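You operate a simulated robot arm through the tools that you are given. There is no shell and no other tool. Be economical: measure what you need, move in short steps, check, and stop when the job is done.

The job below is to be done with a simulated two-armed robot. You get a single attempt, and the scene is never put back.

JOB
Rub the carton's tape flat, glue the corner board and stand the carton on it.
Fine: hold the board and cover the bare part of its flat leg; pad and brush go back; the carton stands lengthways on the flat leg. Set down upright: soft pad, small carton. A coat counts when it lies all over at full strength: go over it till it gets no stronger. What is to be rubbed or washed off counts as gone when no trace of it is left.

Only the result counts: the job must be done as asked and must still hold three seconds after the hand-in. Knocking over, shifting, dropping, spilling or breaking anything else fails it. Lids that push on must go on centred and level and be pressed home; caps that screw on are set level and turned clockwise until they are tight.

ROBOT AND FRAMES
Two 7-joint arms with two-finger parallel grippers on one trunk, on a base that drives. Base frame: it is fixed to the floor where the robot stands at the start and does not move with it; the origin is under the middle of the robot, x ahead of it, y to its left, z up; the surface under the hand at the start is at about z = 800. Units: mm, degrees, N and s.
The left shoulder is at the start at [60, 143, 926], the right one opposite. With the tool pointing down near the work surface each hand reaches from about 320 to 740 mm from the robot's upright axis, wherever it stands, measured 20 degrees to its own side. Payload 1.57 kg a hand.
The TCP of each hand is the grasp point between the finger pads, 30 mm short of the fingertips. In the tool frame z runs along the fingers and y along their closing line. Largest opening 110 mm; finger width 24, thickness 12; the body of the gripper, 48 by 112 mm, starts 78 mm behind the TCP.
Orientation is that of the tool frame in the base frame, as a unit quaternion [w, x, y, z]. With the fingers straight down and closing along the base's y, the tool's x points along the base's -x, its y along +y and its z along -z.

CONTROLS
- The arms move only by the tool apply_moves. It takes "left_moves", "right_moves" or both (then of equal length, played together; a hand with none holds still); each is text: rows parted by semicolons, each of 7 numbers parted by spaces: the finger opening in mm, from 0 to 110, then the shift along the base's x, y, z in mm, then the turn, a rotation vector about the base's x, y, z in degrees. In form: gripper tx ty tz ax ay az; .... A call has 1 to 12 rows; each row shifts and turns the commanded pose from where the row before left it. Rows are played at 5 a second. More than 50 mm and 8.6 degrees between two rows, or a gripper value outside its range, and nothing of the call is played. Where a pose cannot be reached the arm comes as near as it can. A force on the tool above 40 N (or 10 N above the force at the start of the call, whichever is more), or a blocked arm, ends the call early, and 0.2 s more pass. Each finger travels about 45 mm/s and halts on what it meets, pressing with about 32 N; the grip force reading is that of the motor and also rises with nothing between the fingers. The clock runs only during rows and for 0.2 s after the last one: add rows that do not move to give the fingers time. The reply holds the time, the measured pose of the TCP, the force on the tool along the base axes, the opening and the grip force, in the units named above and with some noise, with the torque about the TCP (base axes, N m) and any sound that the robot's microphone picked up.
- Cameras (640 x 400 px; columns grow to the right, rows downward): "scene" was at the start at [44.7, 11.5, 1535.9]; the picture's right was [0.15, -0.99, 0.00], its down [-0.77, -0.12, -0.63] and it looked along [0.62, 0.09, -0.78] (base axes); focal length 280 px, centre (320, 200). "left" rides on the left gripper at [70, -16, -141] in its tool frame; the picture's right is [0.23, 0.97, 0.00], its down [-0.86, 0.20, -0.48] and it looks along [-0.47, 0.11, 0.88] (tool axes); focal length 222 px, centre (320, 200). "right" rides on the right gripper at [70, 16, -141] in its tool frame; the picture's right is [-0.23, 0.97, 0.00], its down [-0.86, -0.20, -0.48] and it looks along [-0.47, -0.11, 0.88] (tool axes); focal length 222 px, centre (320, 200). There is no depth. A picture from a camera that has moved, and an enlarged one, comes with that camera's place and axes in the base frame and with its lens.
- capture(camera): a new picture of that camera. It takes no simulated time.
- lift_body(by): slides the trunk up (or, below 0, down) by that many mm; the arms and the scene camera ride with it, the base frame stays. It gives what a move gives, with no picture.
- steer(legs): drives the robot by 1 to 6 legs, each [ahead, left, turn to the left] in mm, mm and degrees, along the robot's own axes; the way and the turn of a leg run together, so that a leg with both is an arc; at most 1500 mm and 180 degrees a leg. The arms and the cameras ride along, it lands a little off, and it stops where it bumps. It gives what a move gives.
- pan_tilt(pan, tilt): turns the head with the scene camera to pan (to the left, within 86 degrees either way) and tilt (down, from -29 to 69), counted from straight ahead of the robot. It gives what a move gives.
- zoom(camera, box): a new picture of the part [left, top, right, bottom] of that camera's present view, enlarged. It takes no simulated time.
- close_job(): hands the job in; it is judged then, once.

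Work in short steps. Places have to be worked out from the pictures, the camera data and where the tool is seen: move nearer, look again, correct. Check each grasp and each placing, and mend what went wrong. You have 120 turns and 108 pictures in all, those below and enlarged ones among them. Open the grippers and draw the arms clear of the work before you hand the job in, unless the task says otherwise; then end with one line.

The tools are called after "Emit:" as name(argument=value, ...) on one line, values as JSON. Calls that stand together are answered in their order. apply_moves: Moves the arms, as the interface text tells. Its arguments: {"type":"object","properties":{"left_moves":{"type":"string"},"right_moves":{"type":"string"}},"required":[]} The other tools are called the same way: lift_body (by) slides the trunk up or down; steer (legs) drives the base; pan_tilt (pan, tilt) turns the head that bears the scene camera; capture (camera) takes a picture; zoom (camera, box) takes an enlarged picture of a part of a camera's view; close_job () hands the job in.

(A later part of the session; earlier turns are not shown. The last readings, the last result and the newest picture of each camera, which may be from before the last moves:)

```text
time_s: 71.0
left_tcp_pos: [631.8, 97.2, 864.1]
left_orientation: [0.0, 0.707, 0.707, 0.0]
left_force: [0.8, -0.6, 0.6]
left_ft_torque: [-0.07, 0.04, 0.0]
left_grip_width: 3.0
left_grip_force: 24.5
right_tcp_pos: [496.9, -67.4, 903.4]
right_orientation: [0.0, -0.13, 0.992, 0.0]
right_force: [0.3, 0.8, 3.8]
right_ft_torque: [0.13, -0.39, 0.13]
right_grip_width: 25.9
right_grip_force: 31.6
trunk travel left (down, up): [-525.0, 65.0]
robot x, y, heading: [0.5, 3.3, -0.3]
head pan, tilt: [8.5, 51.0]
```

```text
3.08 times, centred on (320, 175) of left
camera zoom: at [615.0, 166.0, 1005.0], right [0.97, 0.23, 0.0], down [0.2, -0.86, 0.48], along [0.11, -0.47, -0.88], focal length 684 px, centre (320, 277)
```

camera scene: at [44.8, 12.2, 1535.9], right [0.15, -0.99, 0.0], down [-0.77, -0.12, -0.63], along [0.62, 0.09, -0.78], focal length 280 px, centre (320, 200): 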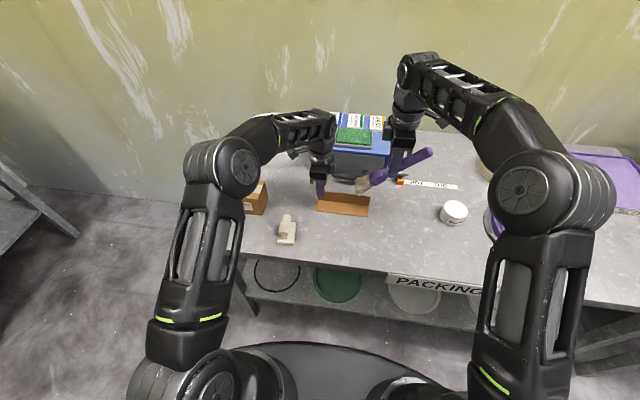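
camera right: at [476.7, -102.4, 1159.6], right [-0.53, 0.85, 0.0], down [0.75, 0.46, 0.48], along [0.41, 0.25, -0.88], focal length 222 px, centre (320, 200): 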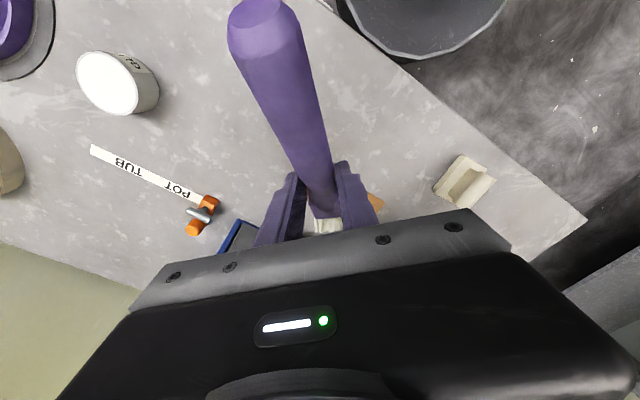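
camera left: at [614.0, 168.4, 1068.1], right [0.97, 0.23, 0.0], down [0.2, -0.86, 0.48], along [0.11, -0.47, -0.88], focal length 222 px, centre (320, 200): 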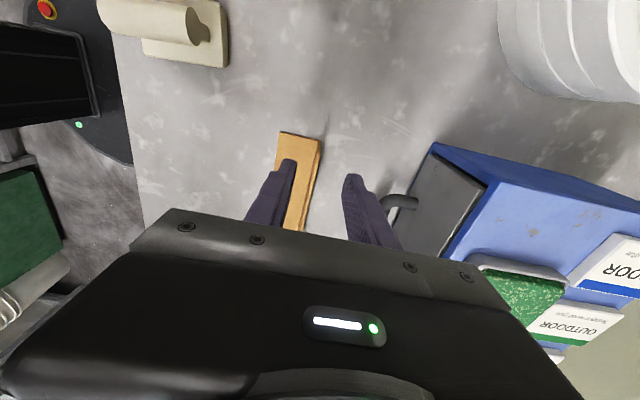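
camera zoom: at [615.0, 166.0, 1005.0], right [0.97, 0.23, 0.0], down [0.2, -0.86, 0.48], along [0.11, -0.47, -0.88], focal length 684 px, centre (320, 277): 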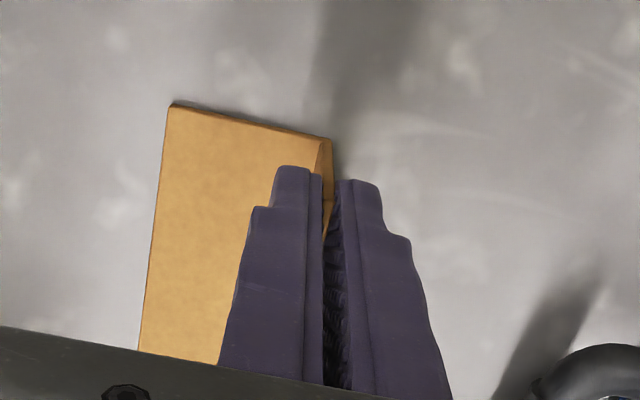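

The lowest bristle layer's tips are at x≈579 – just in front of the board edge. Shift +18 mm in x, back to middle, and press again.

Emit:
apply_moves(right_moves="10 0 0 12 0 0 0;10 10 20 0 0 0 0;10 10 20 0 0 0 0;10 0 0 -8 0 0 0;10 0 0 -2 0 0 0;10 0 0 0 0 0 0")

Emit:
zoom(camera="scene", box=[300, 150, 400, 230])

```text
time_s: 72.4
left_tcp_pos: [631.1, 97.7, 863.9]
left_orientation: [0.0, 0.708, 0.707, 0.0]
left_force: [-0.1, 0.0, -2.1]
left_ft_torque: [0.13, 0.0, 0.05]
left_grip_width: 2.6
left_grip_force: 24.4
right_tcp_pos: [516.3, -28.2, 907.7]
right_orientation: [0.001, -0.131, 0.991, 0.0]
right_force: [-1.6, 0.4, 7.0]
right_ft_torque: [0.04, -0.57, 0.04]
right_grip_width: 25.5
right_grip_force: 32.6
trunk travel left (down, up): [-525.0, 65.0]
robot x, y, heading: [0.1, 1.4, 0.1]
head pan, tilt: [8.5, 51.0]
```

```text
5.00 times, centred on (350, 190) of scene
camera zoom: at [44.2, 11.5, 1536.0], right [0.15, -0.99, 0.0], down [-0.77, -0.12, -0.63], along [0.62, 0.09, -0.78], focal length 1399 px, centre (170, 250)
```

zoom: 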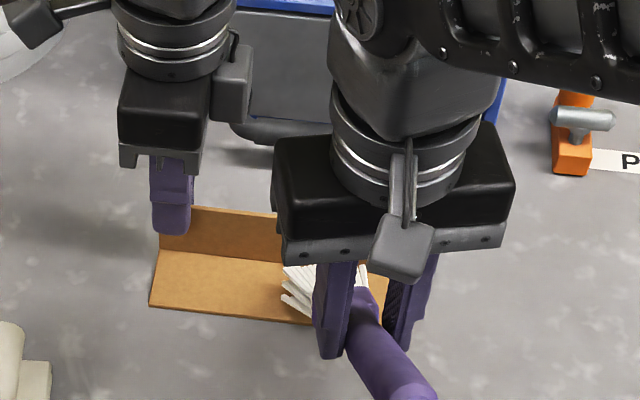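

Contact 7 N, now on the leg. Stroke −y then look.

Emit:
apply_moves(right_moves="10 0 -8 0 0 0 0;10 0 -8 0 0 0 0;10 0 -8 0 0 0 0;10 0 -8 0 0 0 0;10 0 -8 0 0 0 0;10 0 -8 0 0 0 0")

Emit:
zoom(camera="scene", box=[300, 150, 400, 230])

```text
time_s: 73.8
left_tcp_pos: [632.2, 97.8, 863.1]
left_orientation: [0.0, 0.708, 0.707, 0.0]
left_force: [-0.2, -2.4, -2.0]
left_ft_torque: [0.18, -0.02, 0.06]
left_grip_width: 2.8
left_grip_force: 24.0
right_tcp_pos: [518.6, -75.8, 906.1]
right_orientation: [0.0, -0.131, 0.991, 0.001]
right_force: [0.1, 2.6, 6.7]
right_ft_torque: [0.37, -0.6, 0.22]
right_grip_width: 25.9
right_grip_force: 31.7
trunk travel left (down, up): [-525.0, 65.0]
robot x, y, heading: [0.3, 1.2, 0.0]
head pan, tilt: [8.5, 51.0]
```

```text
5.00 times, centred on (350, 190) of scene
camera zoom: at [44.2, 11.4, 1536.0], right [0.15, -0.99, 0.0], down [-0.77, -0.12, -0.63], along [0.62, 0.09, -0.78], focal length 1399 px, centre (170, 250)
```

zoom: 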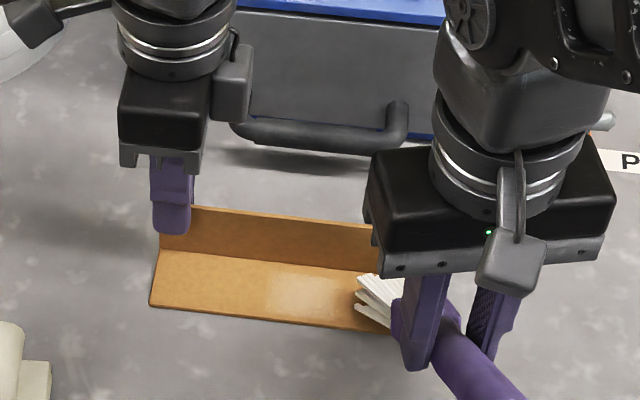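

A coat is appearing. Tip centre ≈ TCP+(91,27). Sweep +y along the centre lane toward the held end.

Emit:
apply_moves(right_moves="10 0 10 0 0 0 0;10 0 10 0 0 0 0;10 0 10 0 0 0 0;10 0 10 0 0 0 0;10 0 10 0 0 0 0;10 0 10 0 0 0 0;10 0 10 0 0 0 0;10 0 10 0 0 0 0;10 0 10 0 0 0 0;10 0 10 0 0 0 0;10 0 10 0 0 0 0")

Emit:
capture(camera="scene")

```text
time_s: 76.2
left_tcp_pos: [631.0, 96.9, 862.7]
left_orientation: [0.001, 0.707, 0.707, 0.0]
left_force: [-0.6, 0.3, 0.6]
left_ft_torque: [-0.21, 0.0, 0.03]
left_grip_width: 2.9
left_grip_force: 23.8
right_tcp_pos: [517.3, 33.7, 906.2]
right_orientation: [0.0, -0.131, 0.991, 0.0]
right_force: [0.6, 0.3, -2.0]
right_ft_torque: [-0.01, 0.03, 0.01]
right_grip_width: 25.9
right_grip_force: 31.5
trunk travel left (down, up): [-525.0, 65.0]
robot x, y, heading: [-2.7, -1.4, -0.2]
head pan, tilt: [8.5, 51.0]
```

```text
37 pictures are left
camera scene: at [44.7, 11.5, 1535.9], right [0.15, -0.99, 0.0], down [-0.77, -0.12, -0.63], along [0.62, 0.09, -0.78], focal length 280 px, centre (320, 200)
```

scene: 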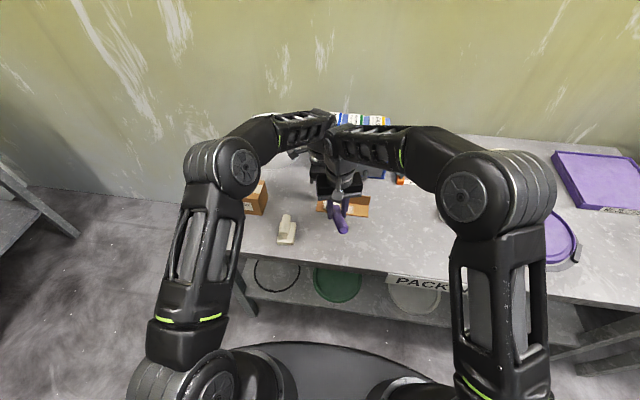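

Contact was lost; lower in small steps here.

Emit:
apply_moves(right_moves="10 0 0 -2 0 0 0;10 0 0 -1 0 0 0;10 0 0 0 0 0 0")

Emit:
zoom(camera="scene", box=[300, 150, 400, 230])

```text
time_s: 77.0
left_tcp_pos: [630.5, 98.5, 862.5]
left_orientation: [0.0, 0.707, 0.708, 0.0]
left_force: [2.9, -0.8, -5.2]
left_ft_torque: [0.0, -0.12, 0.07]
left_grip_width: 2.9
left_grip_force: 23.9
right_tcp_pos: [517.1, 34.4, 904.4]
right_orientation: [0.001, -0.131, 0.991, 0.001]
right_force: [-3.9, 0.1, 11.4]
right_ft_torque: [0.01, -0.62, 0.02]
right_grip_width: 25.9
right_grip_force: 32.2
trunk travel left (down, up): [-525.0, 65.0]
robot x, y, heading: [0.3, -2.1, -0.0]
head pan, tilt: [8.5, 51.0]
```

```text
5.00 times, centred on (350, 190) of scene
camera zoom: at [44.0, 11.4, 1536.0], right [0.15, -0.99, 0.0], down [-0.77, -0.12, -0.63], along [0.62, 0.09, -0.78], focal length 1399 px, centre (170, 250)
```

zoom: 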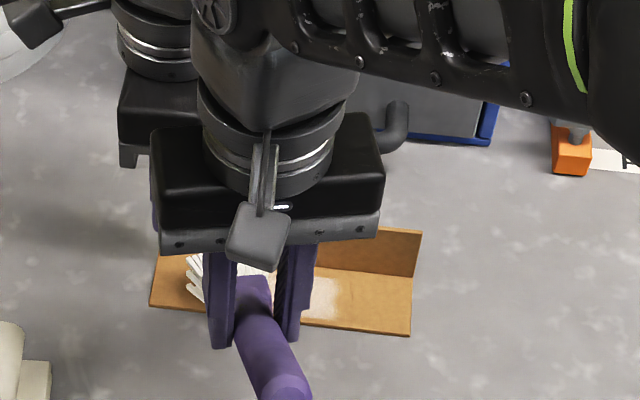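

Good contact (11 N). Finish toward the held end (+y 32) and return sweep.

Emit:
apply_moves(right_moves="10 0 8 0 0 0 0;10 0 8 0 0 0 0;10 0 8 0 0 0 0;10 0 8 0 0 0 0;10 0 -8 0 0 0 0;10 0 -8 0 0 0 0;10 0 -8 0 0 0 0;10 0 -8 0 0 0 0;10 0 -10 0 0 0 0;10 0 -10 0 0 0 0;10 0 -10 0 0 0 0;10 0 -10 0 0 0 0")

Emit:
apply_moves(right_moves="10 0 -10 0 0 0 0;10 0 -10 0 0 0 0;10 0 -10 0 0 0 0;10 0 -10 0 0 0 0;10 0 -10 0 0 0 0;10 0 -10 0 0 0 0;10 0 -10 0 0 0 0;10 0 -8 0 0 0 0")

Emit:
zoom(camera="scene", box=[300, 150, 400, 230])

```text
time_s: 79.6
left_tcp_pos: [632.1, 97.7, 862.2]
left_orientation: [0.001, 0.707, 0.707, 0.001]
left_force: [-0.1, -0.3, -1.5]
left_ft_torque: [-0.08, -0.02, 0.04]
left_grip_width: 3.0
left_grip_force: 24.3
right_tcp_pos: [518.9, -5.9, 903.7]
right_orientation: [0.0, -0.131, 0.991, 0.0]
right_force: [0.7, 0.6, 2.4]
right_ft_torque: [0.1, -0.16, 0.06]
right_grip_width: 25.9
right_grip_force: 32.2
trunk travel left (down, up): [-525.0, 65.0]
robot x, y, heading: [-1.2, -1.2, 0.1]
head pan, tilt: [8.5, 51.0]
```

```text
time_s: 81.4
left_tcp_pos: [631.5, 97.1, 862.5]
left_orientation: [0.0, 0.707, 0.707, 0.0]
left_force: [0.2, -0.8, 0.3]
left_ft_torque: [0.18, -0.04, 0.02]
left_grip_width: 2.8
left_grip_force: 24.0
right_tcp_pos: [519.8, -84.1, 902.8]
right_orientation: [0.001, -0.131, 0.991, 0.0]
right_force: [-0.4, 1.1, 2.4]
right_ft_torque: [0.24, -0.23, 0.07]
right_grip_width: 25.6
right_grip_force: 31.7
trunk travel left (down, up): [-525.0, 65.0]
robot x, y, heading: [4.0, 2.3, 0.0]
head pan, tilt: [8.5, 51.0]
```

```text
5.00 times, centred on (350, 190) of scene
camera zoom: at [44.6, 11.4, 1536.0], right [0.15, -0.99, 0.0], down [-0.77, -0.12, -0.63], along [0.62, 0.09, -0.78], focal length 1399 px, centre (170, 250)
```

zoom: 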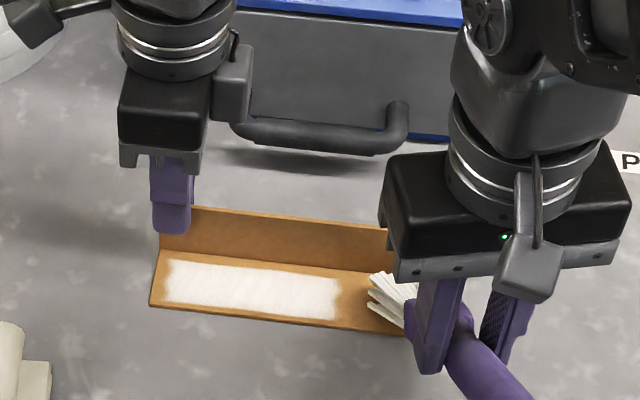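

Excellent – strong centre lane. Now the front lane: shift −12 in x, slightly lower, sweep +y.

Emit:
apply_moves(right_moves="10 0 10 -0.7 0 0 0;10 0 10 0 0 0 0;10 0 -10 0 0 0 0;10 0 -12 0 0 0 0;10 -12 0 0 0 0 0;10 0 10 0 0 0 0;10 0 10 0 0 0 0;10 0 10 0 0 0 0;10 0 10 0 0 0 0;10 0 10 0 0 0 0;10 0 10 0 0 0 0;10 0 10 0 0 0 0")

Emit:
apply_moves(right_moves="10 0 10 0 0 0 0;10 0 10 0 0 0 0;10 0 10 0 0 0 0;10 0 10 0 0 0 0;10 0 10 0 0 0 0;10 0 10 0 0 0 0;10 0 10 0 0 0 0;10 0 10 0 0 0 0;10 0 0 0 0 0 0")

Emit:
zoom(camera="scene", box=[300, 150, 400, 230])

```text
time_s: 84.0
left_tcp_pos: [631.7, 97.3, 863.2]
left_orientation: [-0.001, 0.707, 0.707, 0.0]
left_force: [0.4, 1.4, 0.4]
left_ft_torque: [-0.04, 0.01, -0.02]
left_grip_width: 2.8
left_grip_force: 24.6
right_tcp_pos: [505.4, -14.1, 902.2]
right_orientation: [0.0, -0.13, 0.991, 0.001]
right_force: [0.4, -0.6, -1.4]
right_ft_torque: [0.02, 0.01, 0.03]
right_grip_width: 25.9
right_grip_force: 32.5
trunk travel left (down, up): [-525.0, 65.0]
robot x, y, heading: [-2.2, 3.7, -0.2]
head pan, tilt: [8.5, 51.0]
```

```text
time_s: 86.0
left_tcp_pos: [630.4, 97.3, 863.3]
left_orientation: [-0.001, 0.707, 0.708, 0.0]
left_force: [0.2, -0.7, -0.3]
left_ft_torque: [0.0, 0.0, -0.03]
left_grip_width: 2.8
left_grip_force: 23.7
right_tcp_pos: [505.4, 62.5, 903.1]
right_orientation: [0.0, -0.131, 0.991, 0.0]
right_force: [0.0, -0.9, -1.1]
right_ft_torque: [-0.02, 0.02, 0.01]
right_grip_width: 26.1
right_grip_force: 32.1
trunk travel left (down, up): [-525.0, 65.0]
robot x, y, heading: [0.3, 3.8, -0.3]
head pan, tilt: [8.5, 51.0]
```

```text
5.00 times, centred on (350, 190) of scene
camera zoom: at [44.8, 11.5, 1535.9], right [0.15, -0.99, 0.0], down [-0.77, -0.12, -0.63], along [0.62, 0.09, -0.78], focal length 1399 px, centre (170, 250)
```

zoom: 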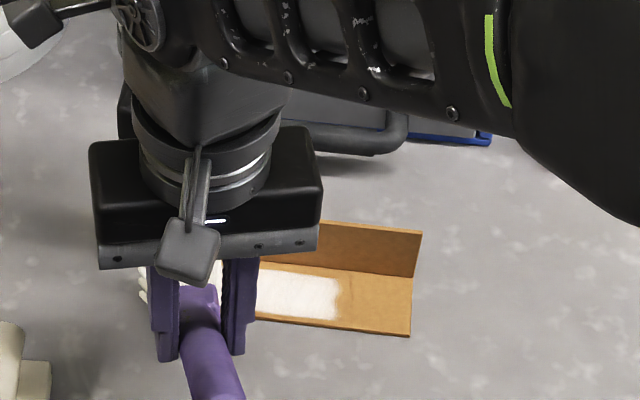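

Contact lost in this lane. Lower stepwise at this spot (moved 15 back in −y so it's over the leg).

Emit:
apply_moves(right_moves="10 0 -10 -1 0 0 0;10 0 -5 -1 0 0 0;10 0 0 -1 0 0 0;10 0 0 0 0 0 0")

```text
time_s: 87.0
left_tcp_pos: [630.1, 97.2, 863.2]
left_orientation: [0.0, 0.707, 0.707, 0.0]
left_force: [0.9, -2.5, -3.9]
left_ft_torque: [-0.08, -0.2, 0.07]
left_grip_width: 2.9
left_grip_force: 23.7
right_tcp_pos: [506.0, 49.6, 900.8]
right_orientation: [0.001, -0.13, 0.991, 0.0]
right_force: [-1.9, 4.2, 11.3]
right_ft_torque: [0.64, -0.74, 0.38]
right_grip_width: 25.9
right_grip_force: 32.4
trunk travel left (down, up): [-525.0, 65.0]
robot x, y, heading: [-4.3, 2.1, -0.1]
head pan, tilt: [8.5, 51.0]
```

Contact 11 N. Sweep −y along the front lane, with slight downward compensation.

Emit:
apply_moves(right_moves="10 0 8 0 0 0 0;10 0 8 0 0 0 0;10 0 -8 0 0 0 0;10 0 -10 0 0 0 0;10 0 -10 -0.2 0 0 0;10 0 -10 0 0 0 0;10 0 -10 -0.2 0 0 0;10 0 -10 0 0 0 0;10 0 -10 -0.2 0 0 0;10 0 -10 0 0 0 0;10 0 -10 -0.2 0 0 0;10 0 -10 0 0 0 0")

Emit:
apply_moves(right_moves="10 0 -10 -0.2 0 0 0;10 0 -10 0 0 0 0;10 0 -10 -0.2 0 0 0;10 0 -10 0 0 0 0;10 0 -10 -0.2 0 0 0;10 0 -8 0 0 0 0")

Emit:
zoom(camera="scene", box=[300, 150, 400, 230])

```text
time_s: 89.6
left_tcp_pos: [630.9, 96.6, 862.1]
left_orientation: [0.0, 0.707, 0.707, -0.001]
left_force: [0.0, -3.6, -3.9]
left_ft_torque: [0.15, -0.09, 0.07]
left_grip_width: 3.1
left_grip_force: 24.0
right_tcp_pos: [505.3, -32.0, 898.1]
right_orientation: [0.001, -0.13, 0.991, 0.0]
right_force: [0.1, 2.9, 8.0]
right_ft_torque: [0.43, -0.81, 0.24]
right_grip_width: 26.0
right_grip_force: 32.1
trunk travel left (down, up): [-525.0, 65.0]
robot x, y, heading: [0.4, 3.6, -0.0]
head pan, tilt: [8.5, 51.0]
```

```text
time_s: 91.0
left_tcp_pos: [631.6, 97.1, 863.4]
left_orientation: [0.0, 0.707, 0.707, -0.001]
left_force: [0.6, -1.5, 1.4]
left_ft_torque: [-0.23, 0.0, 0.02]
left_grip_width: 3.0
left_grip_force: 24.3
right_tcp_pos: [505.5, -90.6, 898.3]
right_orientation: [0.0, -0.13, 0.991, 0.0]
right_force: [-0.6, 0.6, 0.8]
right_ft_torque: [0.1, -0.07, 0.04]
right_grip_width: 25.7
right_grip_force: 31.7
trunk travel left (down, up): [-525.0, 65.0]
robot x, y, heading: [-1.1, 1.8, -0.1]
head pan, tilt: [8.5, 51.0]
```

```text
5.00 times, centred on (350, 190) of scene
camera zoom: at [44.6, 11.2, 1535.9], right [0.15, -0.99, 0.0], down [-0.77, -0.12, -0.63], along [0.62, 0.09, -0.78], focal length 1399 px, centre (170, 250)
```

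zoom: 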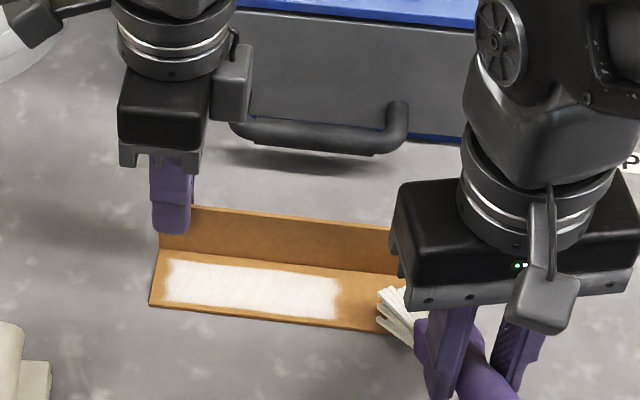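

Right end remains bare since contact faded there. Lower at the right end until contact, then scrub there.

Emit:
apply_moves(right_moves="10 6 10 0 0 0 0;10 0 10 -1 0 0 0;10 0 0 -1 0 0 0;10 0 0 0 0 0 0")

```text
time_s: 92.0
left_tcp_pos: [630.8, 98.1, 863.0]
left_orientation: [0.0, 0.707, 0.707, 0.0]
left_force: [1.2, 2.2, -2.2]
left_ft_torque: [0.2, -0.13, 0.1]
left_grip_width: 3.0
left_grip_force: 24.2
right_tcp_pos: [510.7, -70.2, 897.1]
right_orientation: [0.0, -0.13, 0.991, 0.001]
right_force: [-2.2, -4.0, 12.1]
right_ft_torque: [0.11, -0.71, -0.16]
right_grip_width: 26.0
right_grip_force: 32.0
trunk travel left (down, up): [-525.0, 65.0]
robot x, y, heading: [-1.2, 1.0, -0.0]
head pan, tilt: [8.5, 51.0]
```

Emit:
apply_moves(right_moves="10 0 -9 -0.2 0 0 0;10 0 -9 -0.2 0 0 0;10 0 -9 -0.3 0 0 0;10 0 -9 -0.3 0 0 0;10 0 -4 0 0 0 0;10 0 9 0 0 0 0;10 0 9 0 0 0 0;10 0 9 0 0 0 0;10 0 9 0 0 0 0;10 0 9 0 0 0 0;10 0 9 0 0 0 0;10 0 0 0 0 0 0")

Emit:
zoom(camera="scene", box=[300, 150, 400, 230])

```text
time_s: 94.6
left_tcp_pos: [631.2, 98.3, 863.1]
left_orientation: [0.0, 0.707, 0.707, 0.0]
left_force: [0.2, -0.8, 2.1]
left_ft_torque: [-0.14, -0.01, 0.09]
left_grip_width: 2.8
left_grip_force: 24.3
right_tcp_pos: [511.7, -56.6, 896.1]
right_orientation: [0.0, -0.131, 0.991, -0.001]
right_force: [-1.1, -0.2, 0.5]
right_ft_torque: [-0.01, -0.09, 0.01]
right_grip_width: 25.9
right_grip_force: 32.1
trunk travel left (down, up): [-525.0, 65.0]
robot x, y, heading: [1.5, 2.4, -0.1]
head pan, tilt: [8.5, 51.0]
```

```text
5.00 times, centred on (350, 190) of scene
camera zoom: at [44.6, 11.4, 1535.9], right [0.15, -0.99, 0.0], down [-0.77, -0.12, -0.63], along [0.62, 0.09, -0.78], focal length 1399 px, centre (170, 250)
```

zoom: 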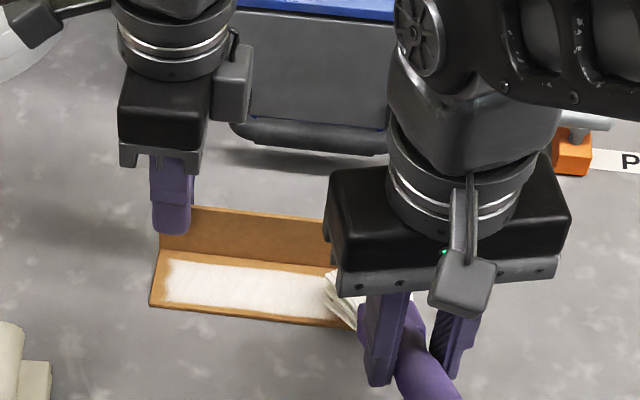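

Lift the brush aside to see the whole coat.

Emit:
apply_moves(right_moves="10 -10 0 20 0 0 0;10 -20 -20 20 0 0 0;10 -20 -40 0 0 0 0;10 -10 -40 0 0 0 0;10 0 -20 0 0 0 0")

Emit:
zoom(camera="scene", box=[310, 180, 420, 240])

```text
time_s: 95.8
left_tcp_pos: [630.5, 97.8, 862.7]
left_orientation: [0.0, 0.707, 0.707, 0.001]
left_force: [-0.9, -0.7, 1.7]
left_ft_torque: [0.03, 0.05, 0.04]
left_grip_width: 2.8
left_grip_force: 24.6
right_tcp_pos: [451.4, -174.6, 936.3]
right_orientation: [0.0, -0.13, 0.991, 0.0]
right_force: [-0.4, 0.6, -1.3]
right_ft_torque: [-0.02, 0.01, -0.02]
right_grip_width: 25.9
right_grip_force: 32.0
trunk travel left (down, up): [-525.0, 65.0]
robot x, y, heading: [-0.1, -3.2, 0.1]
head pan, tilt: [8.5, 51.0]
```

```text
5.82 times, centred on (365, 210) of scene
camera zoom: at [44.6, 11.2, 1535.9], right [0.15, -0.99, 0.0], down [-0.77, -0.12, -0.63], along [0.62, 0.09, -0.78], focal length 1628 px, centre (58, 142)
```

zoom: 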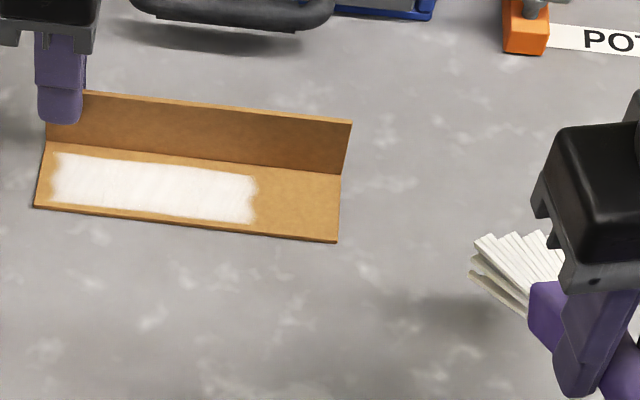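

Coat is strong from y≈100 to −18 but sharply ends there. Test deliberately on the right end with firm contact.

Emit:
apply_moves(right_moves="10 15 35 -5 0 0 0;10 15 35 -10 0 0 0;10 14 30 -10 0 0 0;10 5 10 -10 0 0 0;10 0 0 -4 0 0 0;10 0 0 -2 0 0 0;10 0 0 0 0 0 0")

Emit:
zoom(camera="scene", box=[310, 180, 420, 240])

```text
time_s: 97.4
left_tcp_pos: [630.6, 97.1, 863.4]
left_orientation: [0.0, 0.708, 0.707, 0.0]
left_force: [0.7, 0.8, 0.6]
left_ft_torque: [0.07, -0.01, 0.01]
left_grip_width: 3.0
left_grip_force: 25.1
right_tcp_pos: [499.5, -66.9, 894.9]
right_orientation: [0.001, -0.131, 0.991, 0.0]
right_force: [1.0, -0.3, 1.3]
right_ft_torque: [0.0, -0.27, -0.05]
right_grip_width: 25.7
right_grip_force: 32.0
trunk travel left (down, up): [-525.0, 65.0]
robot x, y, heading: [0.3, -1.3, 0.0]
head pan, tilt: [8.5, 51.0]
```

```text
5.82 times, centred on (365, 210) of scene
camera zoom: at [44.6, 11.3, 1536.0], right [0.15, -0.99, 0.0], down [-0.77, -0.12, -0.63], along [0.62, 0.09, -0.78], focal length 1628 px, centre (58, 142)
```

zoom: 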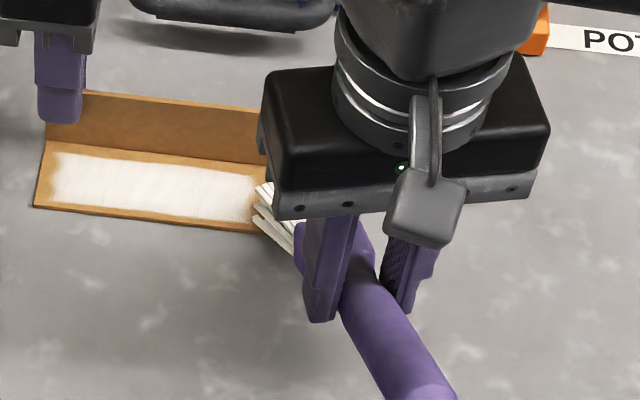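

Emit:
apply_moves(right_moves="10 8 0 0 0 0 0;10 0 0 -1 0 0 0;10 0 0 -1 0 0 0;10 0 0 0 0 0 0")

Emit:
apply_moves(right_moves="10 0 6 -0.5 0 0 0;10 0 -6 0 0 0 0;10 0 -6 0 0 0 0;10 0 6 0 0 0 0;10 0 6 0 0 0 0;10 0 -6 0 0 0 0;10 0 -6 0 0 0 0;10 0 0 0 0 0 0")

```text
time_s: 98.4
left_tcp_pos: [631.2, 97.8, 862.3]
left_orientation: [0.0, 0.708, 0.707, 0.001]
left_force: [1.2, 0.2, -2.6]
left_ft_torque: [0.31, -0.06, 0.15]
left_grip_width: 3.1
left_grip_force: 24.7
right_tcp_pos: [508.6, -66.3, 893.3]
right_orientation: [0.001, -0.131, 0.991, 0.0]
right_force: [-2.6, 0.0, 11.4]
right_ft_torque: [0.24, -0.77, 0.08]
right_grip_width: 25.7
right_grip_force: 32.4
trunk travel left (down, up): [-525.0, 65.0]
robot x, y, heading: [3.2, 1.4, -0.2]
head pan, tilt: [8.5, 51.0]
```

```text
time_s: 100.2
left_tcp_pos: [631.6, 97.3, 863.1]
left_orientation: [0.001, 0.707, 0.707, 0.001]
left_force: [0.4, -2.4, -0.6]
left_ft_torque: [-0.1, -0.02, 0.08]
left_grip_width: 2.8
left_grip_force: 23.9
right_tcp_pos: [509.2, -71.9, 891.5]
right_orientation: [0.001, -0.13, 0.991, 0.001]
right_force: [-0.7, 3.4, 5.7]
right_ft_torque: [0.36, -0.52, 0.23]
right_grip_width: 25.9
right_grip_force: 31.7
trunk travel left (down, up): [-525.0, 65.0]
robot x, y, heading: [2.2, -2.3, 0.2]
head pan, tilt: [8.5, 51.0]
```

Lift aside and look at whether the right end took glue.

Emit:
apply_moves(right_moves="10 -5 0 20 0 0 0;10 -20 -20 20 0 0 0;10 -20 -40 10 0 0 0;10 -10 -40 0 0 0 0;10 0 -20 0 0 0 0")

Emit:
zoom(camera="scene", box=[310, 180, 420, 240])

```text
time_s: 101.4
left_tcp_pos: [631.2, 97.4, 862.4]
left_orientation: [0.001, 0.707, 0.707, 0.0]
left_force: [-0.3, 0.1, 1.1]
left_ft_torque: [-0.03, 0.04, 0.02]
left_grip_width: 2.7
left_grip_force: 24.3
right_tcp_pos: [454.0, -194.8, 940.6]
right_orientation: [-0.001, -0.13, 0.991, 0.0]
right_force: [-0.2, -0.8, -1.0]
right_ft_torque: [-0.04, 0.06, 0.03]
right_grip_width: 25.6
right_grip_force: 32.0
trunk travel left (down, up): [-525.0, 65.0]
robot x, y, heading: [0.7, 0.1, 0.1]
head pan, tilt: [8.5, 51.0]
```

```text
5.82 times, centred on (365, 210) of scene
camera zoom: at [44.6, 11.2, 1535.9], right [0.15, -0.99, 0.0], down [-0.77, -0.12, -0.63], along [0.62, 0.09, -0.78], focal length 1628 px, centre (58, 142)
```

zoom: 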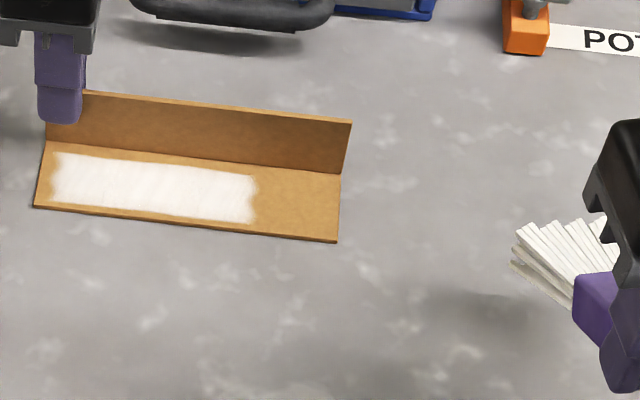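

The right part takes no glue even with firm contact: the glue area is evidently y −18…100 only. Zoom in to judge uniformity.

Emit:
zoom(camera="scene", box=[314, 195, 370, 225])

```text
11.43 times, centred on (342, 210) of scene
camera zoom: at [44.6, 11.2, 1535.9], right [0.15, -0.99, 0.0], down [-0.77, -0.12, -0.63], along [0.62, 0.09, -0.78], focal length 3198 px, centre (69, 86)
```

zoom: 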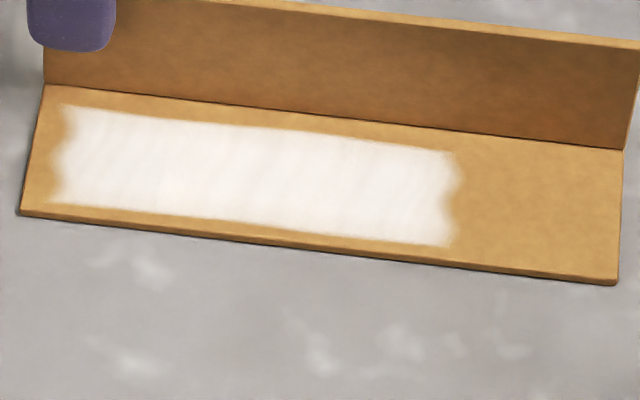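

Ends look a little thinner. Another full pass back and forth with firm contact, starting at the right edge of the area.

Emit:
apply_moves(right_moves="10 15 35 -5 0 0 0;10 15 40 -10 0 0 0;10 14 40 -10 0 0 0;10 8 30 -12 0 0 0;10 0 0 -7 0 0 0;10 0 0 -4 0 0 0;10 0 0 -1 0 0 0;10 0 0 0 0 0 0")

```text
time_s: 103.2
left_tcp_pos: [631.2, 96.1, 861.6]
left_orientation: [0.0, 0.707, 0.707, 0.0]
left_force: [0.0, 0.6, 1.5]
left_ft_torque: [0.02, -0.02, 0.01]
left_grip_width: 3.0
left_grip_force: 24.6
right_tcp_pos: [506.1, -47.5, 891.1]
right_orientation: [0.001, -0.13, 0.992, 0.0]
right_force: [0.2, -0.8, -1.9]
right_ft_torque: [0.0, 0.0, 0.0]
right_grip_width: 25.8
right_grip_force: 32.1
trunk travel left (down, up): [-525.0, 65.0]
robot x, y, heading: [1.5, -0.4, -0.0]
head pan, tilt: [8.5, 51.0]
```

Emit:
apply_moves(right_moves="10 0 0 -1 0 0 0;10 0 0 -1 0 0 0;10 0 0 0 0 0 0")

```text
time_s: 104.0
left_tcp_pos: [630.0, 97.0, 860.7]
left_orientation: [0.0, 0.707, 0.707, 0.001]
left_force: [1.3, 0.7, -1.2]
left_ft_torque: [0.17, -0.04, 0.07]
left_grip_width: 2.9
left_grip_force: 23.7
right_tcp_pos: [506.3, -49.3, 890.8]
right_orientation: [0.001, -0.131, 0.991, 0.0]
right_force: [-1.7, -0.4, 8.6]
right_ft_torque: [0.15, -0.67, -0.02]
right_grip_width: 25.5
right_grip_force: 32.5
trunk travel left (down, up): [-525.0, 65.0]
robot x, y, heading: [0.6, -0.4, -0.1]
head pan, tilt: [8.5, 51.0]
```

Emit:
apply_moves(right_moves="10 0 -8 -0.2 0 0 0;10 0 -8 -0.2 0 0 0;10 0 8 -0.2 0 0 0;10 0 10 -0.2 0 0 0;10 0 10 -0.2 0 0 0;10 0 10 -0.2 0 0 0;10 0 10 -0.2 0 0 0;10 0 10 -0.2 0 0 0;10 0 10 -0.2 0 0 0;10 0 10 -0.2 0 0 0;10 0 10 -0.2 0 0 0;10 0 10 -0.2 0 0 0")

Emit:
apply_moves(right_moves="10 0 8 -0.2 0 0 0;10 0 8 -0.2 0 0 0;10 0 8 -0.2 0 0 0;10 0 6 0 0 0 0;10 0 0 0 0 0 0")

```text
time_s: 106.6
left_tcp_pos: [631.4, 98.4, 861.5]
left_orientation: [0.0, 0.707, 0.707, 0.001]
left_force: [0.9, 3.6, -2.9]
left_ft_torque: [0.02, -0.05, 0.03]
left_grip_width: 2.8
left_grip_force: 24.9
right_tcp_pos: [505.4, 35.7, 890.0]
right_orientation: [0.0, -0.129, 0.992, 0.0]
right_force: [0.0, -3.4, 9.1]
right_ft_torque: [-0.06, -0.82, -0.28]
right_grip_width: 26.1
right_grip_force: 31.8
trunk travel left (down, up): [-525.0, 65.0]
robot x, y, heading: [1.1, -0.6, 0.1]
head pan, tilt: [8.5, 51.0]
```

```text
time_s: 107.8
left_tcp_pos: [629.9, 98.0, 862.1]
left_orientation: [-0.001, 0.707, 0.707, 0.001]
left_force: [-0.3, 2.8, -2.2]
left_ft_torque: [0.21, -0.02, -0.05]
left_grip_width: 2.9
left_grip_force: 24.3
right_tcp_pos: [506.2, 65.1, 887.0]
right_orientation: [0.0, -0.131, 0.991, 0.0]
right_force: [0.1, -1.9, 4.9]
right_ft_torque: [-0.11, -0.47, -0.22]
right_grip_width: 25.7
right_grip_force: 32.0
trunk travel left (down, up): [-525.0, 65.0]
robot x, y, heading: [0.5, 0.8, -0.1]
head pan, tilt: [8.5, 51.0]
```

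Good contact all along. Scrub the left end a little and sweep back to the right with small downward compensation.

Emit:
apply_moves(right_moves="10 6 -8 -0.5 0 0 0;10 0 8 0 0 0 0;10 -10 0 0 0 0 0;10 0 -8 -0.2 0 0 0;10 4 -10 -0.2 0 0 0;10 0 -10 -0.2 0 0 0;10 0 -10 -0.2 0 0 0;10 0 -10 -0.2 0 0 0;10 0 -10 -0.2 0 0 0;10 0 -10 -0.2 0 0 0;10 0 -10 -0.2 0 0 0;10 0 -10 -0.2 0 0 0")

Emit:
apply_moves(right_moves="10 0 -10 -0.2 0 0 0;10 0 -10 -0.2 0 0 0;10 0 -10 -0.2 0 0 0;10 0 -6 0 0 0 0;10 0 0 20 0 0 0;10 -15 -20 20 0 0 0;10 -20 -40 10 0 0 0;10 -15 -40 0 0 0 0;10 0 -20 0 0 0 0")

Emit:
zoom(camera="scene", box=[314, 195, 370, 225])

```text
time_s: 110.4
left_tcp_pos: [630.9, 96.3, 863.6]
left_orientation: [0.0, 0.707, 0.708, 0.001]
left_force: [-0.9, -4.2, -2.5]
left_ft_torque: [-0.12, 0.01, 0.09]
left_grip_width: 2.9
left_grip_force: 24.7
right_tcp_pos: [505.1, -25.2, 886.4]
right_orientation: [0.0, -0.13, 0.992, 0.0]
right_force: [-0.2, 2.6, 6.9]
right_ft_torque: [0.36, -0.64, 0.23]
right_grip_width: 26.0
right_grip_force: 31.7
trunk travel left (down, up): [-525.0, 65.0]
robot x, y, heading: [-1.3, 1.9, 0.2]
head pan, tilt: [8.5, 51.0]
```

```text
time_s: 112.4
left_tcp_pos: [630.2, 97.6, 863.1]
left_orientation: [0.0, 0.708, 0.707, 0.0]
left_force: [-0.4, -0.4, 2.2]
left_ft_torque: [0.02, 0.05, -0.04]
left_grip_width: 2.9
left_grip_force: 24.0
right_tcp_pos: [455.4, -179.5, 934.8]
right_orientation: [0.0, -0.13, 0.991, 0.0]
right_force: [1.4, -0.2, -0.2]
right_ft_torque: [0.0, 0.04, -0.01]
right_grip_width: 25.8
right_grip_force: 32.4
trunk travel left (down, up): [-525.0, 65.0]
robot x, y, heading: [-0.8, -2.6, -0.3]
head pan, tilt: [8.5, 51.0]
```

```text
11.43 times, centred on (342, 210) of scene
camera zoom: at [44.5, 11.2, 1535.9], right [0.15, -0.99, 0.0], down [-0.77, -0.12, -0.63], along [0.62, 0.09, -0.78], focal length 3198 px, centre (69, 86)
```

zoom: 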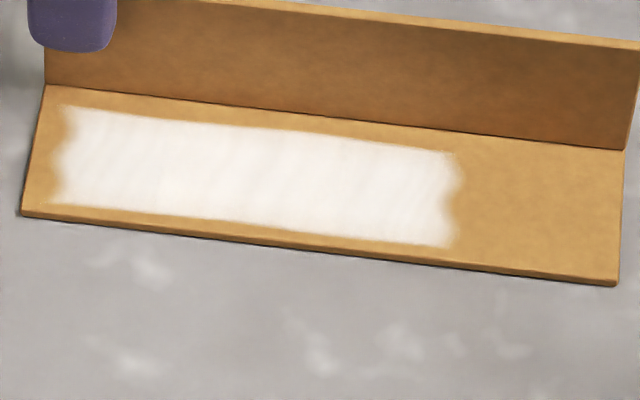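

Identical to before – saturated. Now return the brush: undo yaw, pitch hand ≈−27° so the (slipped) brush is horizontal, above its original place.

Emit:
apply_moves(right_moves="10 0 0 20 0 0 -6;10 10 0 10 0 0 -6;10 15 0 0 0 0 -6;10 18 -3 -10 0 -7 0;10 18 -3 -10 0 -7 0;10 18 -3 -15 0 -7 0;10 17 -3 -15 0 -6 0;10 0 0 -15 0 0 0;10 0 0 0 0 0 0")

Emit:
zoom(camera="scene", box=[360, 150, 480, 270])

Emit:
capture(camera="right")

```text
time_s: 114.4
left_tcp_pos: [630.9, 96.1, 862.3]
left_orientation: [0.0, 0.707, 0.707, 0.0]
left_force: [0.5, 0.1, 1.8]
left_ft_torque: [-0.03, 0.02, -0.01]
left_grip_width: 2.7
left_grip_force: 23.9
right_tcp_pos: [551.5, -192.7, 899.4]
right_orientation: [0.234, 0.025, 0.972, 0.006]
right_force: [-0.3, 0.3, -0.7]
right_ft_torque: [0.01, 0.02, 0.02]
right_grip_width: 25.7
right_grip_force: 31.7
trunk travel left (down, up): [-525.0, 65.0]
robot x, y, heading: [-0.1, -0.2, -0.1]
head pan, tilt: [8.5, 51.0]
```

```text
3.33 times, centred on (420, 210) of scene
camera zoom: at [44.7, 11.3, 1535.9], right [0.15, -0.99, 0.0], down [-0.77, -0.12, -0.63], along [0.62, 0.09, -0.78], focal length 933 px, centre (-13, 167)
```

zoom: 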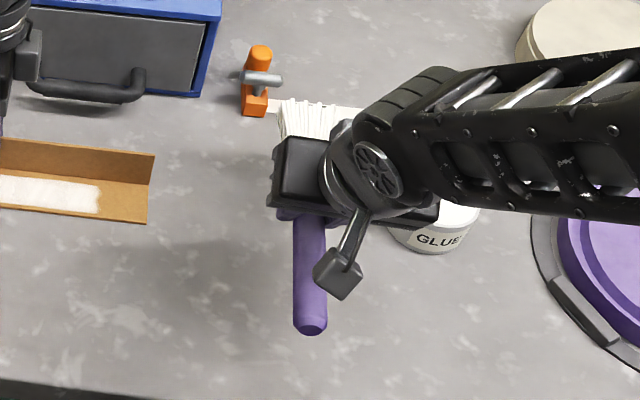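

```text
25 pictures are left
camera right: at [425.0, -172.6, 993.9], right [0.25, 0.96, 0.13], down [0.53, -0.24, 0.81], along [0.81, -0.13, -0.57], focal length 222 px, centre (320, 200)
```

right: 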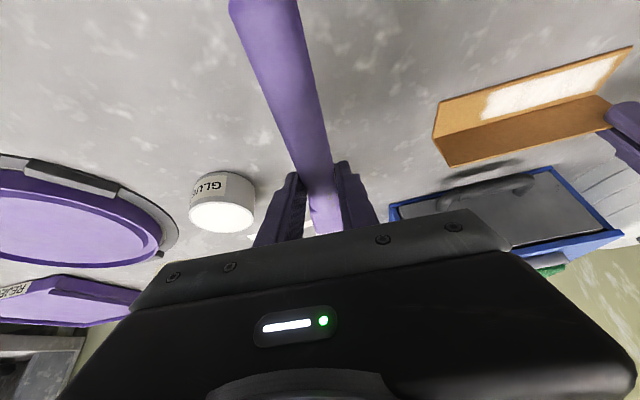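

Brush is nearly level (ends z≈869/877), x placement consistent. Lower towards the table.

Emit:
apply_moves(right_moves="10 0 0 -25 0 0 0;10 0 0 -20 0 0 0;10 0 0 -8 0 1.5 0;10 0 0 -2 0 0 0;10 0 0 0 0 0 0")

Emit:
apply_moves(right_moves="10 0 0 -2 0 0 0;10 0 0 -1 0 0 0;10 0 0 0 0 0 0")

Emit:
zoom(camera="scene", box=[360, 150, 480, 270])

```text
time_s: 115.6
left_tcp_pos: [630.6, 96.8, 862.6]
left_orientation: [0.0, 0.707, 0.708, 0.0]
left_force: [-0.2, 0.2, 1.5]
left_ft_torque: [0.01, -0.01, 0.0]
left_grip_width: 2.9
left_grip_force: 24.4
right_tcp_pos: [552.1, -191.8, 843.9]
right_orientation: [0.22, 0.026, 0.975, 0.005]
right_force: [-0.1, -0.3, -0.9]
right_ft_torque: [0.05, 0.04, -0.01]
right_grip_width: 25.7
right_grip_force: 31.7
trunk travel left (down, up): [-525.0, 65.0]
robot x, y, heading: [0.8, -1.0, -0.2]
head pan, tilt: [8.5, 51.0]
```

```text
time_s: 116.4
left_tcp_pos: [631.4, 97.0, 863.1]
left_orientation: [0.0, 0.707, 0.707, 0.0]
left_force: [0.1, -0.8, 1.4]
left_ft_torque: [-0.01, -0.01, 0.02]
left_grip_width: 2.8
left_grip_force: 24.3
right_tcp_pos: [552.7, -192.5, 841.5]
right_orientation: [0.22, 0.025, 0.975, 0.006]
right_force: [0.4, 0.0, -0.5]
right_ft_torque: [0.01, 0.04, 0.0]
right_grip_width: 25.8
right_grip_force: 31.6
trunk travel left (down, up): [-525.0, 65.0]
robot x, y, heading: [-2.1, 1.1, -0.0]
head pan, tilt: [8.5, 51.0]
```

```text
3.33 times, centred on (420, 210) of scene
camera zoom: at [44.7, 11.3, 1535.9], right [0.15, -0.99, 0.0], down [-0.77, -0.12, -0.63], along [0.62, 0.09, -0.78], focal length 933 px, centre (-13, 167)
```

zoom: 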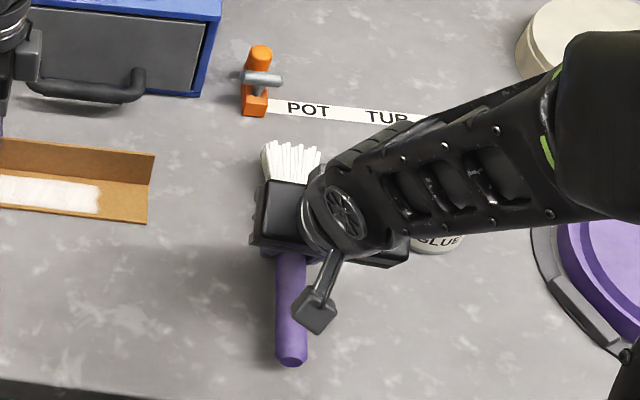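

Almost exactly home; shift +3 mm in y and lower to contact.

Emit:
apply_moves(right_moves="10 0 3 -1 0 0 0;10 0 0 -1 0 0 0;10 0 0 0 0 0 0")

Emit:
apply_moves(right_moves="10 0 0 -1 0 0 0;10 0 0 0 0 0 0")

```text
time_s: 117.2
left_tcp_pos: [631.6, 96.7, 862.5]
left_orientation: [0.001, 0.707, 0.707, 0.0]
left_force: [0.4, -0.3, 1.9]
left_ft_torque: [0.01, 0.0, 0.02]
left_grip_width: 3.0
left_grip_force: 24.0
right_tcp_pos: [551.3, -188.6, 838.4]
right_orientation: [0.221, 0.026, 0.975, 0.006]
right_force: [0.0, 0.6, -0.9]
right_ft_torque: [0.01, 0.0, 0.04]
right_grip_width: 25.7
right_grip_force: 32.0
trunk travel left (down, up): [-525.0, 65.0]
robot x, y, heading: [-3.4, 0.1, -0.3]
head pan, tilt: [8.5, 51.0]
```

```text
time_s: 117.8
left_tcp_pos: [632.0, 97.1, 862.3]
left_orientation: [0.0, 0.707, 0.707, 0.0]
left_force: [0.9, 0.3, 1.2]
left_ft_torque: [0.01, 0.0, 0.0]
left_grip_width: 2.7
left_grip_force: 24.3
right_tcp_pos: [552.7, -188.0, 838.3]
right_orientation: [0.221, 0.025, 0.975, 0.006]
right_force: [0.1, 0.0, -0.6]
right_ft_torque: [0.01, 0.05, 0.0]
right_grip_width: 25.6
right_grip_force: 32.1
trunk travel left (down, up): [-525.0, 65.0]
robot x, y, heading: [0.5, -0.2, 0.2]
head pan, tilt: [8.5, 51.0]
```

Emit:
apply_moves(right_moves="10 0 0 -1 0 0 0;10 0 0 -1 0 0 0;10 0 0 0 0 0 0")

Emit:
apply_moves(right_moves="10 0 0 -1 0 0 0;10 0 0 0 0 0 0")

```text
time_s: 118.6
left_tcp_pos: [631.2, 98.1, 861.9]
left_orientation: [0.0, 0.707, 0.707, 0.001]
left_force: [0.1, 0.2, 0.6]
left_ft_torque: [-0.02, 0.01, -0.03]
left_grip_width: 2.8
left_grip_force: 23.9
right_tcp_pos: [551.6, -187.1, 837.2]
right_orientation: [0.221, 0.026, 0.975, 0.005]
right_force: [0.0, -0.9, -1.6]
right_ft_torque: [-0.02, 0.02, 0.03]
right_grip_width: 25.9
right_grip_force: 31.6
trunk travel left (down, up): [-525.0, 65.0]
robot x, y, heading: [1.5, -1.8, -0.2]
head pan, tilt: [8.5, 51.0]
```

```text
time_s: 119.2
left_tcp_pos: [632.6, 97.7, 861.4]
left_orientation: [0.0, 0.707, 0.707, 0.0]
left_force: [-0.7, 0.0, 1.0]
left_ft_torque: [0.0, 0.03, 0.03]
left_grip_width: 3.0
left_grip_force: 24.3
right_tcp_pos: [551.9, -189.4, 836.2]
right_orientation: [0.221, 0.026, 0.975, 0.005]
right_force: [0.1, -1.0, -1.6]
right_ft_torque: [0.0, 0.04, 0.04]
right_grip_width: 25.9
right_grip_force: 32.1
trunk travel left (down, up): [-525.0, 65.0]
robot x, y, heading: [2.8, -0.4, -0.2]
head pan, tilt: [8.5, 51.0]
```

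Emit:
apply_moves(right_moves="10 0 0 -1 0 0 0;10 0 0 -1 0 0 0;10 0 0 0 0 0 0")

```text
time_s: 120.0
left_tcp_pos: [631.3, 97.5, 862.4]
left_orientation: [0.0, 0.707, 0.707, 0.0]
left_force: [0.7, -0.2, 1.4]
left_ft_torque: [0.0, -0.03, 0.02]
left_grip_width: 3.1
left_grip_force: 24.2
right_tcp_pos: [551.8, -188.8, 833.7]
right_orientation: [0.221, 0.026, 0.975, 0.005]
right_force: [1.4, -0.7, 1.1]
right_ft_torque: [-0.04, -0.11, -0.05]
right_grip_width: 26.2
right_grip_force: 32.3
trunk travel left (down, up): [-525.0, 65.0]
robot x, y, heading: [1.6, 2.3, 0.3]
head pan, tilt: [8.5, 51.0]
```

Brush has touched down. Release it (and release the board), rising straight along the fingers.

Emit:
apply_moves(right_moves="30 0 0 0 0 0 0;40 0 0 0 0 0 0;60 0 0 0 0 0 0;60 0 0 0 0 0 0;60 -8 0 16 0 0 0;60 -10 0 20 0 0 0;60 -15 0 30 0 0 0;60 -15 0 35 0 0 0;60 -20 -20 35 0 0 0;60 -20 -40 10 0 0 0;60 -20 -40 0 0 0 0", left_moves="6 0 0 0 0 0 0;12 0 0 0 0 0 0;20 0 0 0 0 0 0;20 0 0 0 0 0 0;20 0 0 15 0 0 0;20 0 0 25 0 0 0;20 0 0 30 0 0 0;20 0 10 30 0 0 0;20 0 30 20 0 0 0;60 0 30 10 0 0 0;100 0 30 0 0 0 0")

Emit:
capture(camera="scene")

Emit:
zoom(camera="scene", box=[300, 150, 480, 270])

```text
time_s: 122.4
left_tcp_pos: [629.0, 197.0, 991.4]
left_orientation: [-0.001, 0.707, 0.707, 0.0]
left_force: [0.2, 0.5, -0.1]
left_ft_torque: [-0.04, -0.02, -0.02]
left_grip_width: 70.0
left_grip_force: 0.1
right_tcp_pos: [442.9, -290.8, 981.2]
right_orientation: [0.221, 0.025, 0.975, 0.006]
right_force: [0.0, 0.3, 0.3]
right_ft_torque: [0.0, -0.01, -0.01]
right_grip_width: 59.8
right_grip_force: 0.0
trunk travel left (down, up): [-525.0, 65.0]
robot x, y, heading: [-2.3, -0.5, 0.0]
head pan, tilt: [8.5, 51.0]
```

```text
23 pictures are left
camera scene: at [44.1, 11.5, 1536.0], right [0.15, -0.99, 0.0], down [-0.77, -0.12, -0.63], along [0.62, 0.09, -0.78], focal length 280 px, centre (320, 200)
```

scene: 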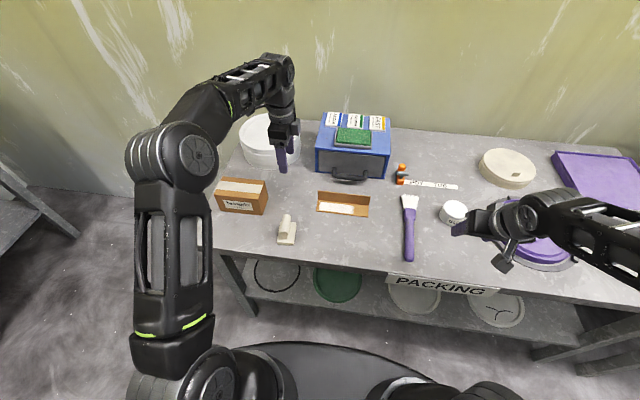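

```text
3.33 times, centred on (390, 210) of scene
camera zoom: at [44.1, 11.5, 1536.0], right [0.15, -0.99, 0.0], down [-0.77, -0.12, -0.63], along [0.62, 0.09, -0.78], focal length 933 px, centre (87, 167)
```

zoom: 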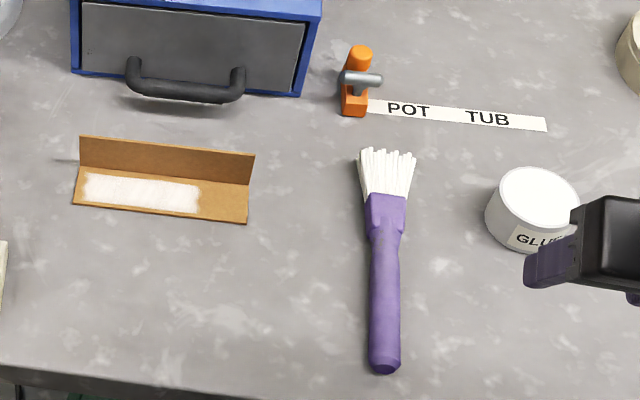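

Brush and board are in place. Now move the left hand above the carton (≈(579,344)), open 105.

Emit:
apply_moves(left_moves="105 -12 36 5 0 0 0;105 -13 37 5 0 0 0;105 -13 37 0 0 0 0;105 -12 37 -10 0 0 0;105 0 0 -20 0 0 0;105 0 0 0 0 0 0", right_moves="60 -20 -20 0 0 0 0;60 -20 -20 0 0 0 0;60 -20 -10 0 0 0 0;60 0 0 0 0 0 0;60 0 0 0 0 0 0;60 0 0 0 0 0 0")

Emit:
capture(camera="left")

Emit:
zoom(camera="scene", box=[195, 130, 315, 230])

```text
time_s: 123.8
left_tcp_pos: [578.5, 345.3, 971.9]
left_orientation: [0.0, 0.707, 0.707, 0.0]
left_force: [-0.6, 0.1, 0.3]
left_ft_torque: [-0.01, 0.0, -0.02]
left_grip_width: 105.0
left_grip_force: 0.1
right_tcp_pos: [383.8, -338.6, 979.0]
right_orientation: [0.221, 0.025, 0.975, 0.006]
right_force: [0.4, 0.0, -0.3]
right_ft_torque: [-0.01, 0.03, -0.02]
right_grip_width: 60.1
right_grip_force: 0.0
trunk travel left (down, up): [-525.0, 65.0]
robot x, y, heading: [-2.0, -0.8, 0.2]
head pan, tilt: [8.5, 51.0]
```

```text
21 pictures are left
camera left: at [563.5, 414.1, 1112.8], right [0.97, 0.23, 0.0], down [0.2, -0.86, 0.48], along [0.11, -0.47, -0.88], focal length 222 px, centre (320, 200)
```

left: 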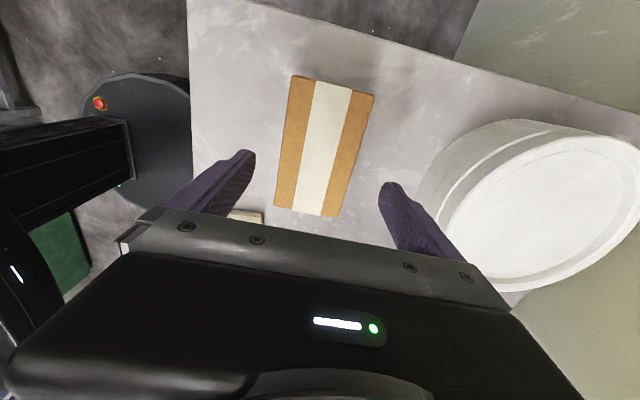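

```text
4.00 times, centred on (255, 180) of scene
camera zoom: at [44.6, 11.6, 1535.9], right [0.15, -0.99, 0.0], down [-0.77, -0.12, -0.63], along [0.62, 0.09, -0.78], focal length 1119 px, centre (580, 280)
```

zoom: 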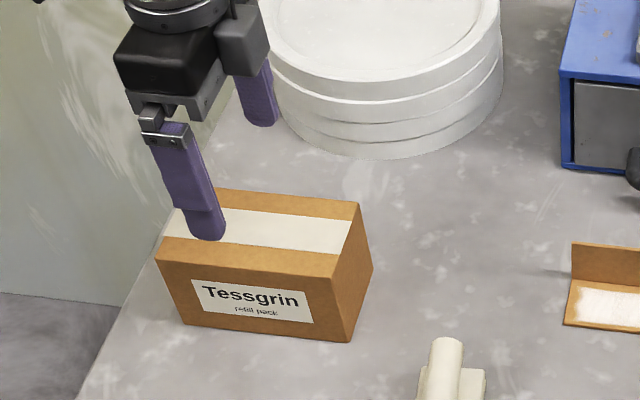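

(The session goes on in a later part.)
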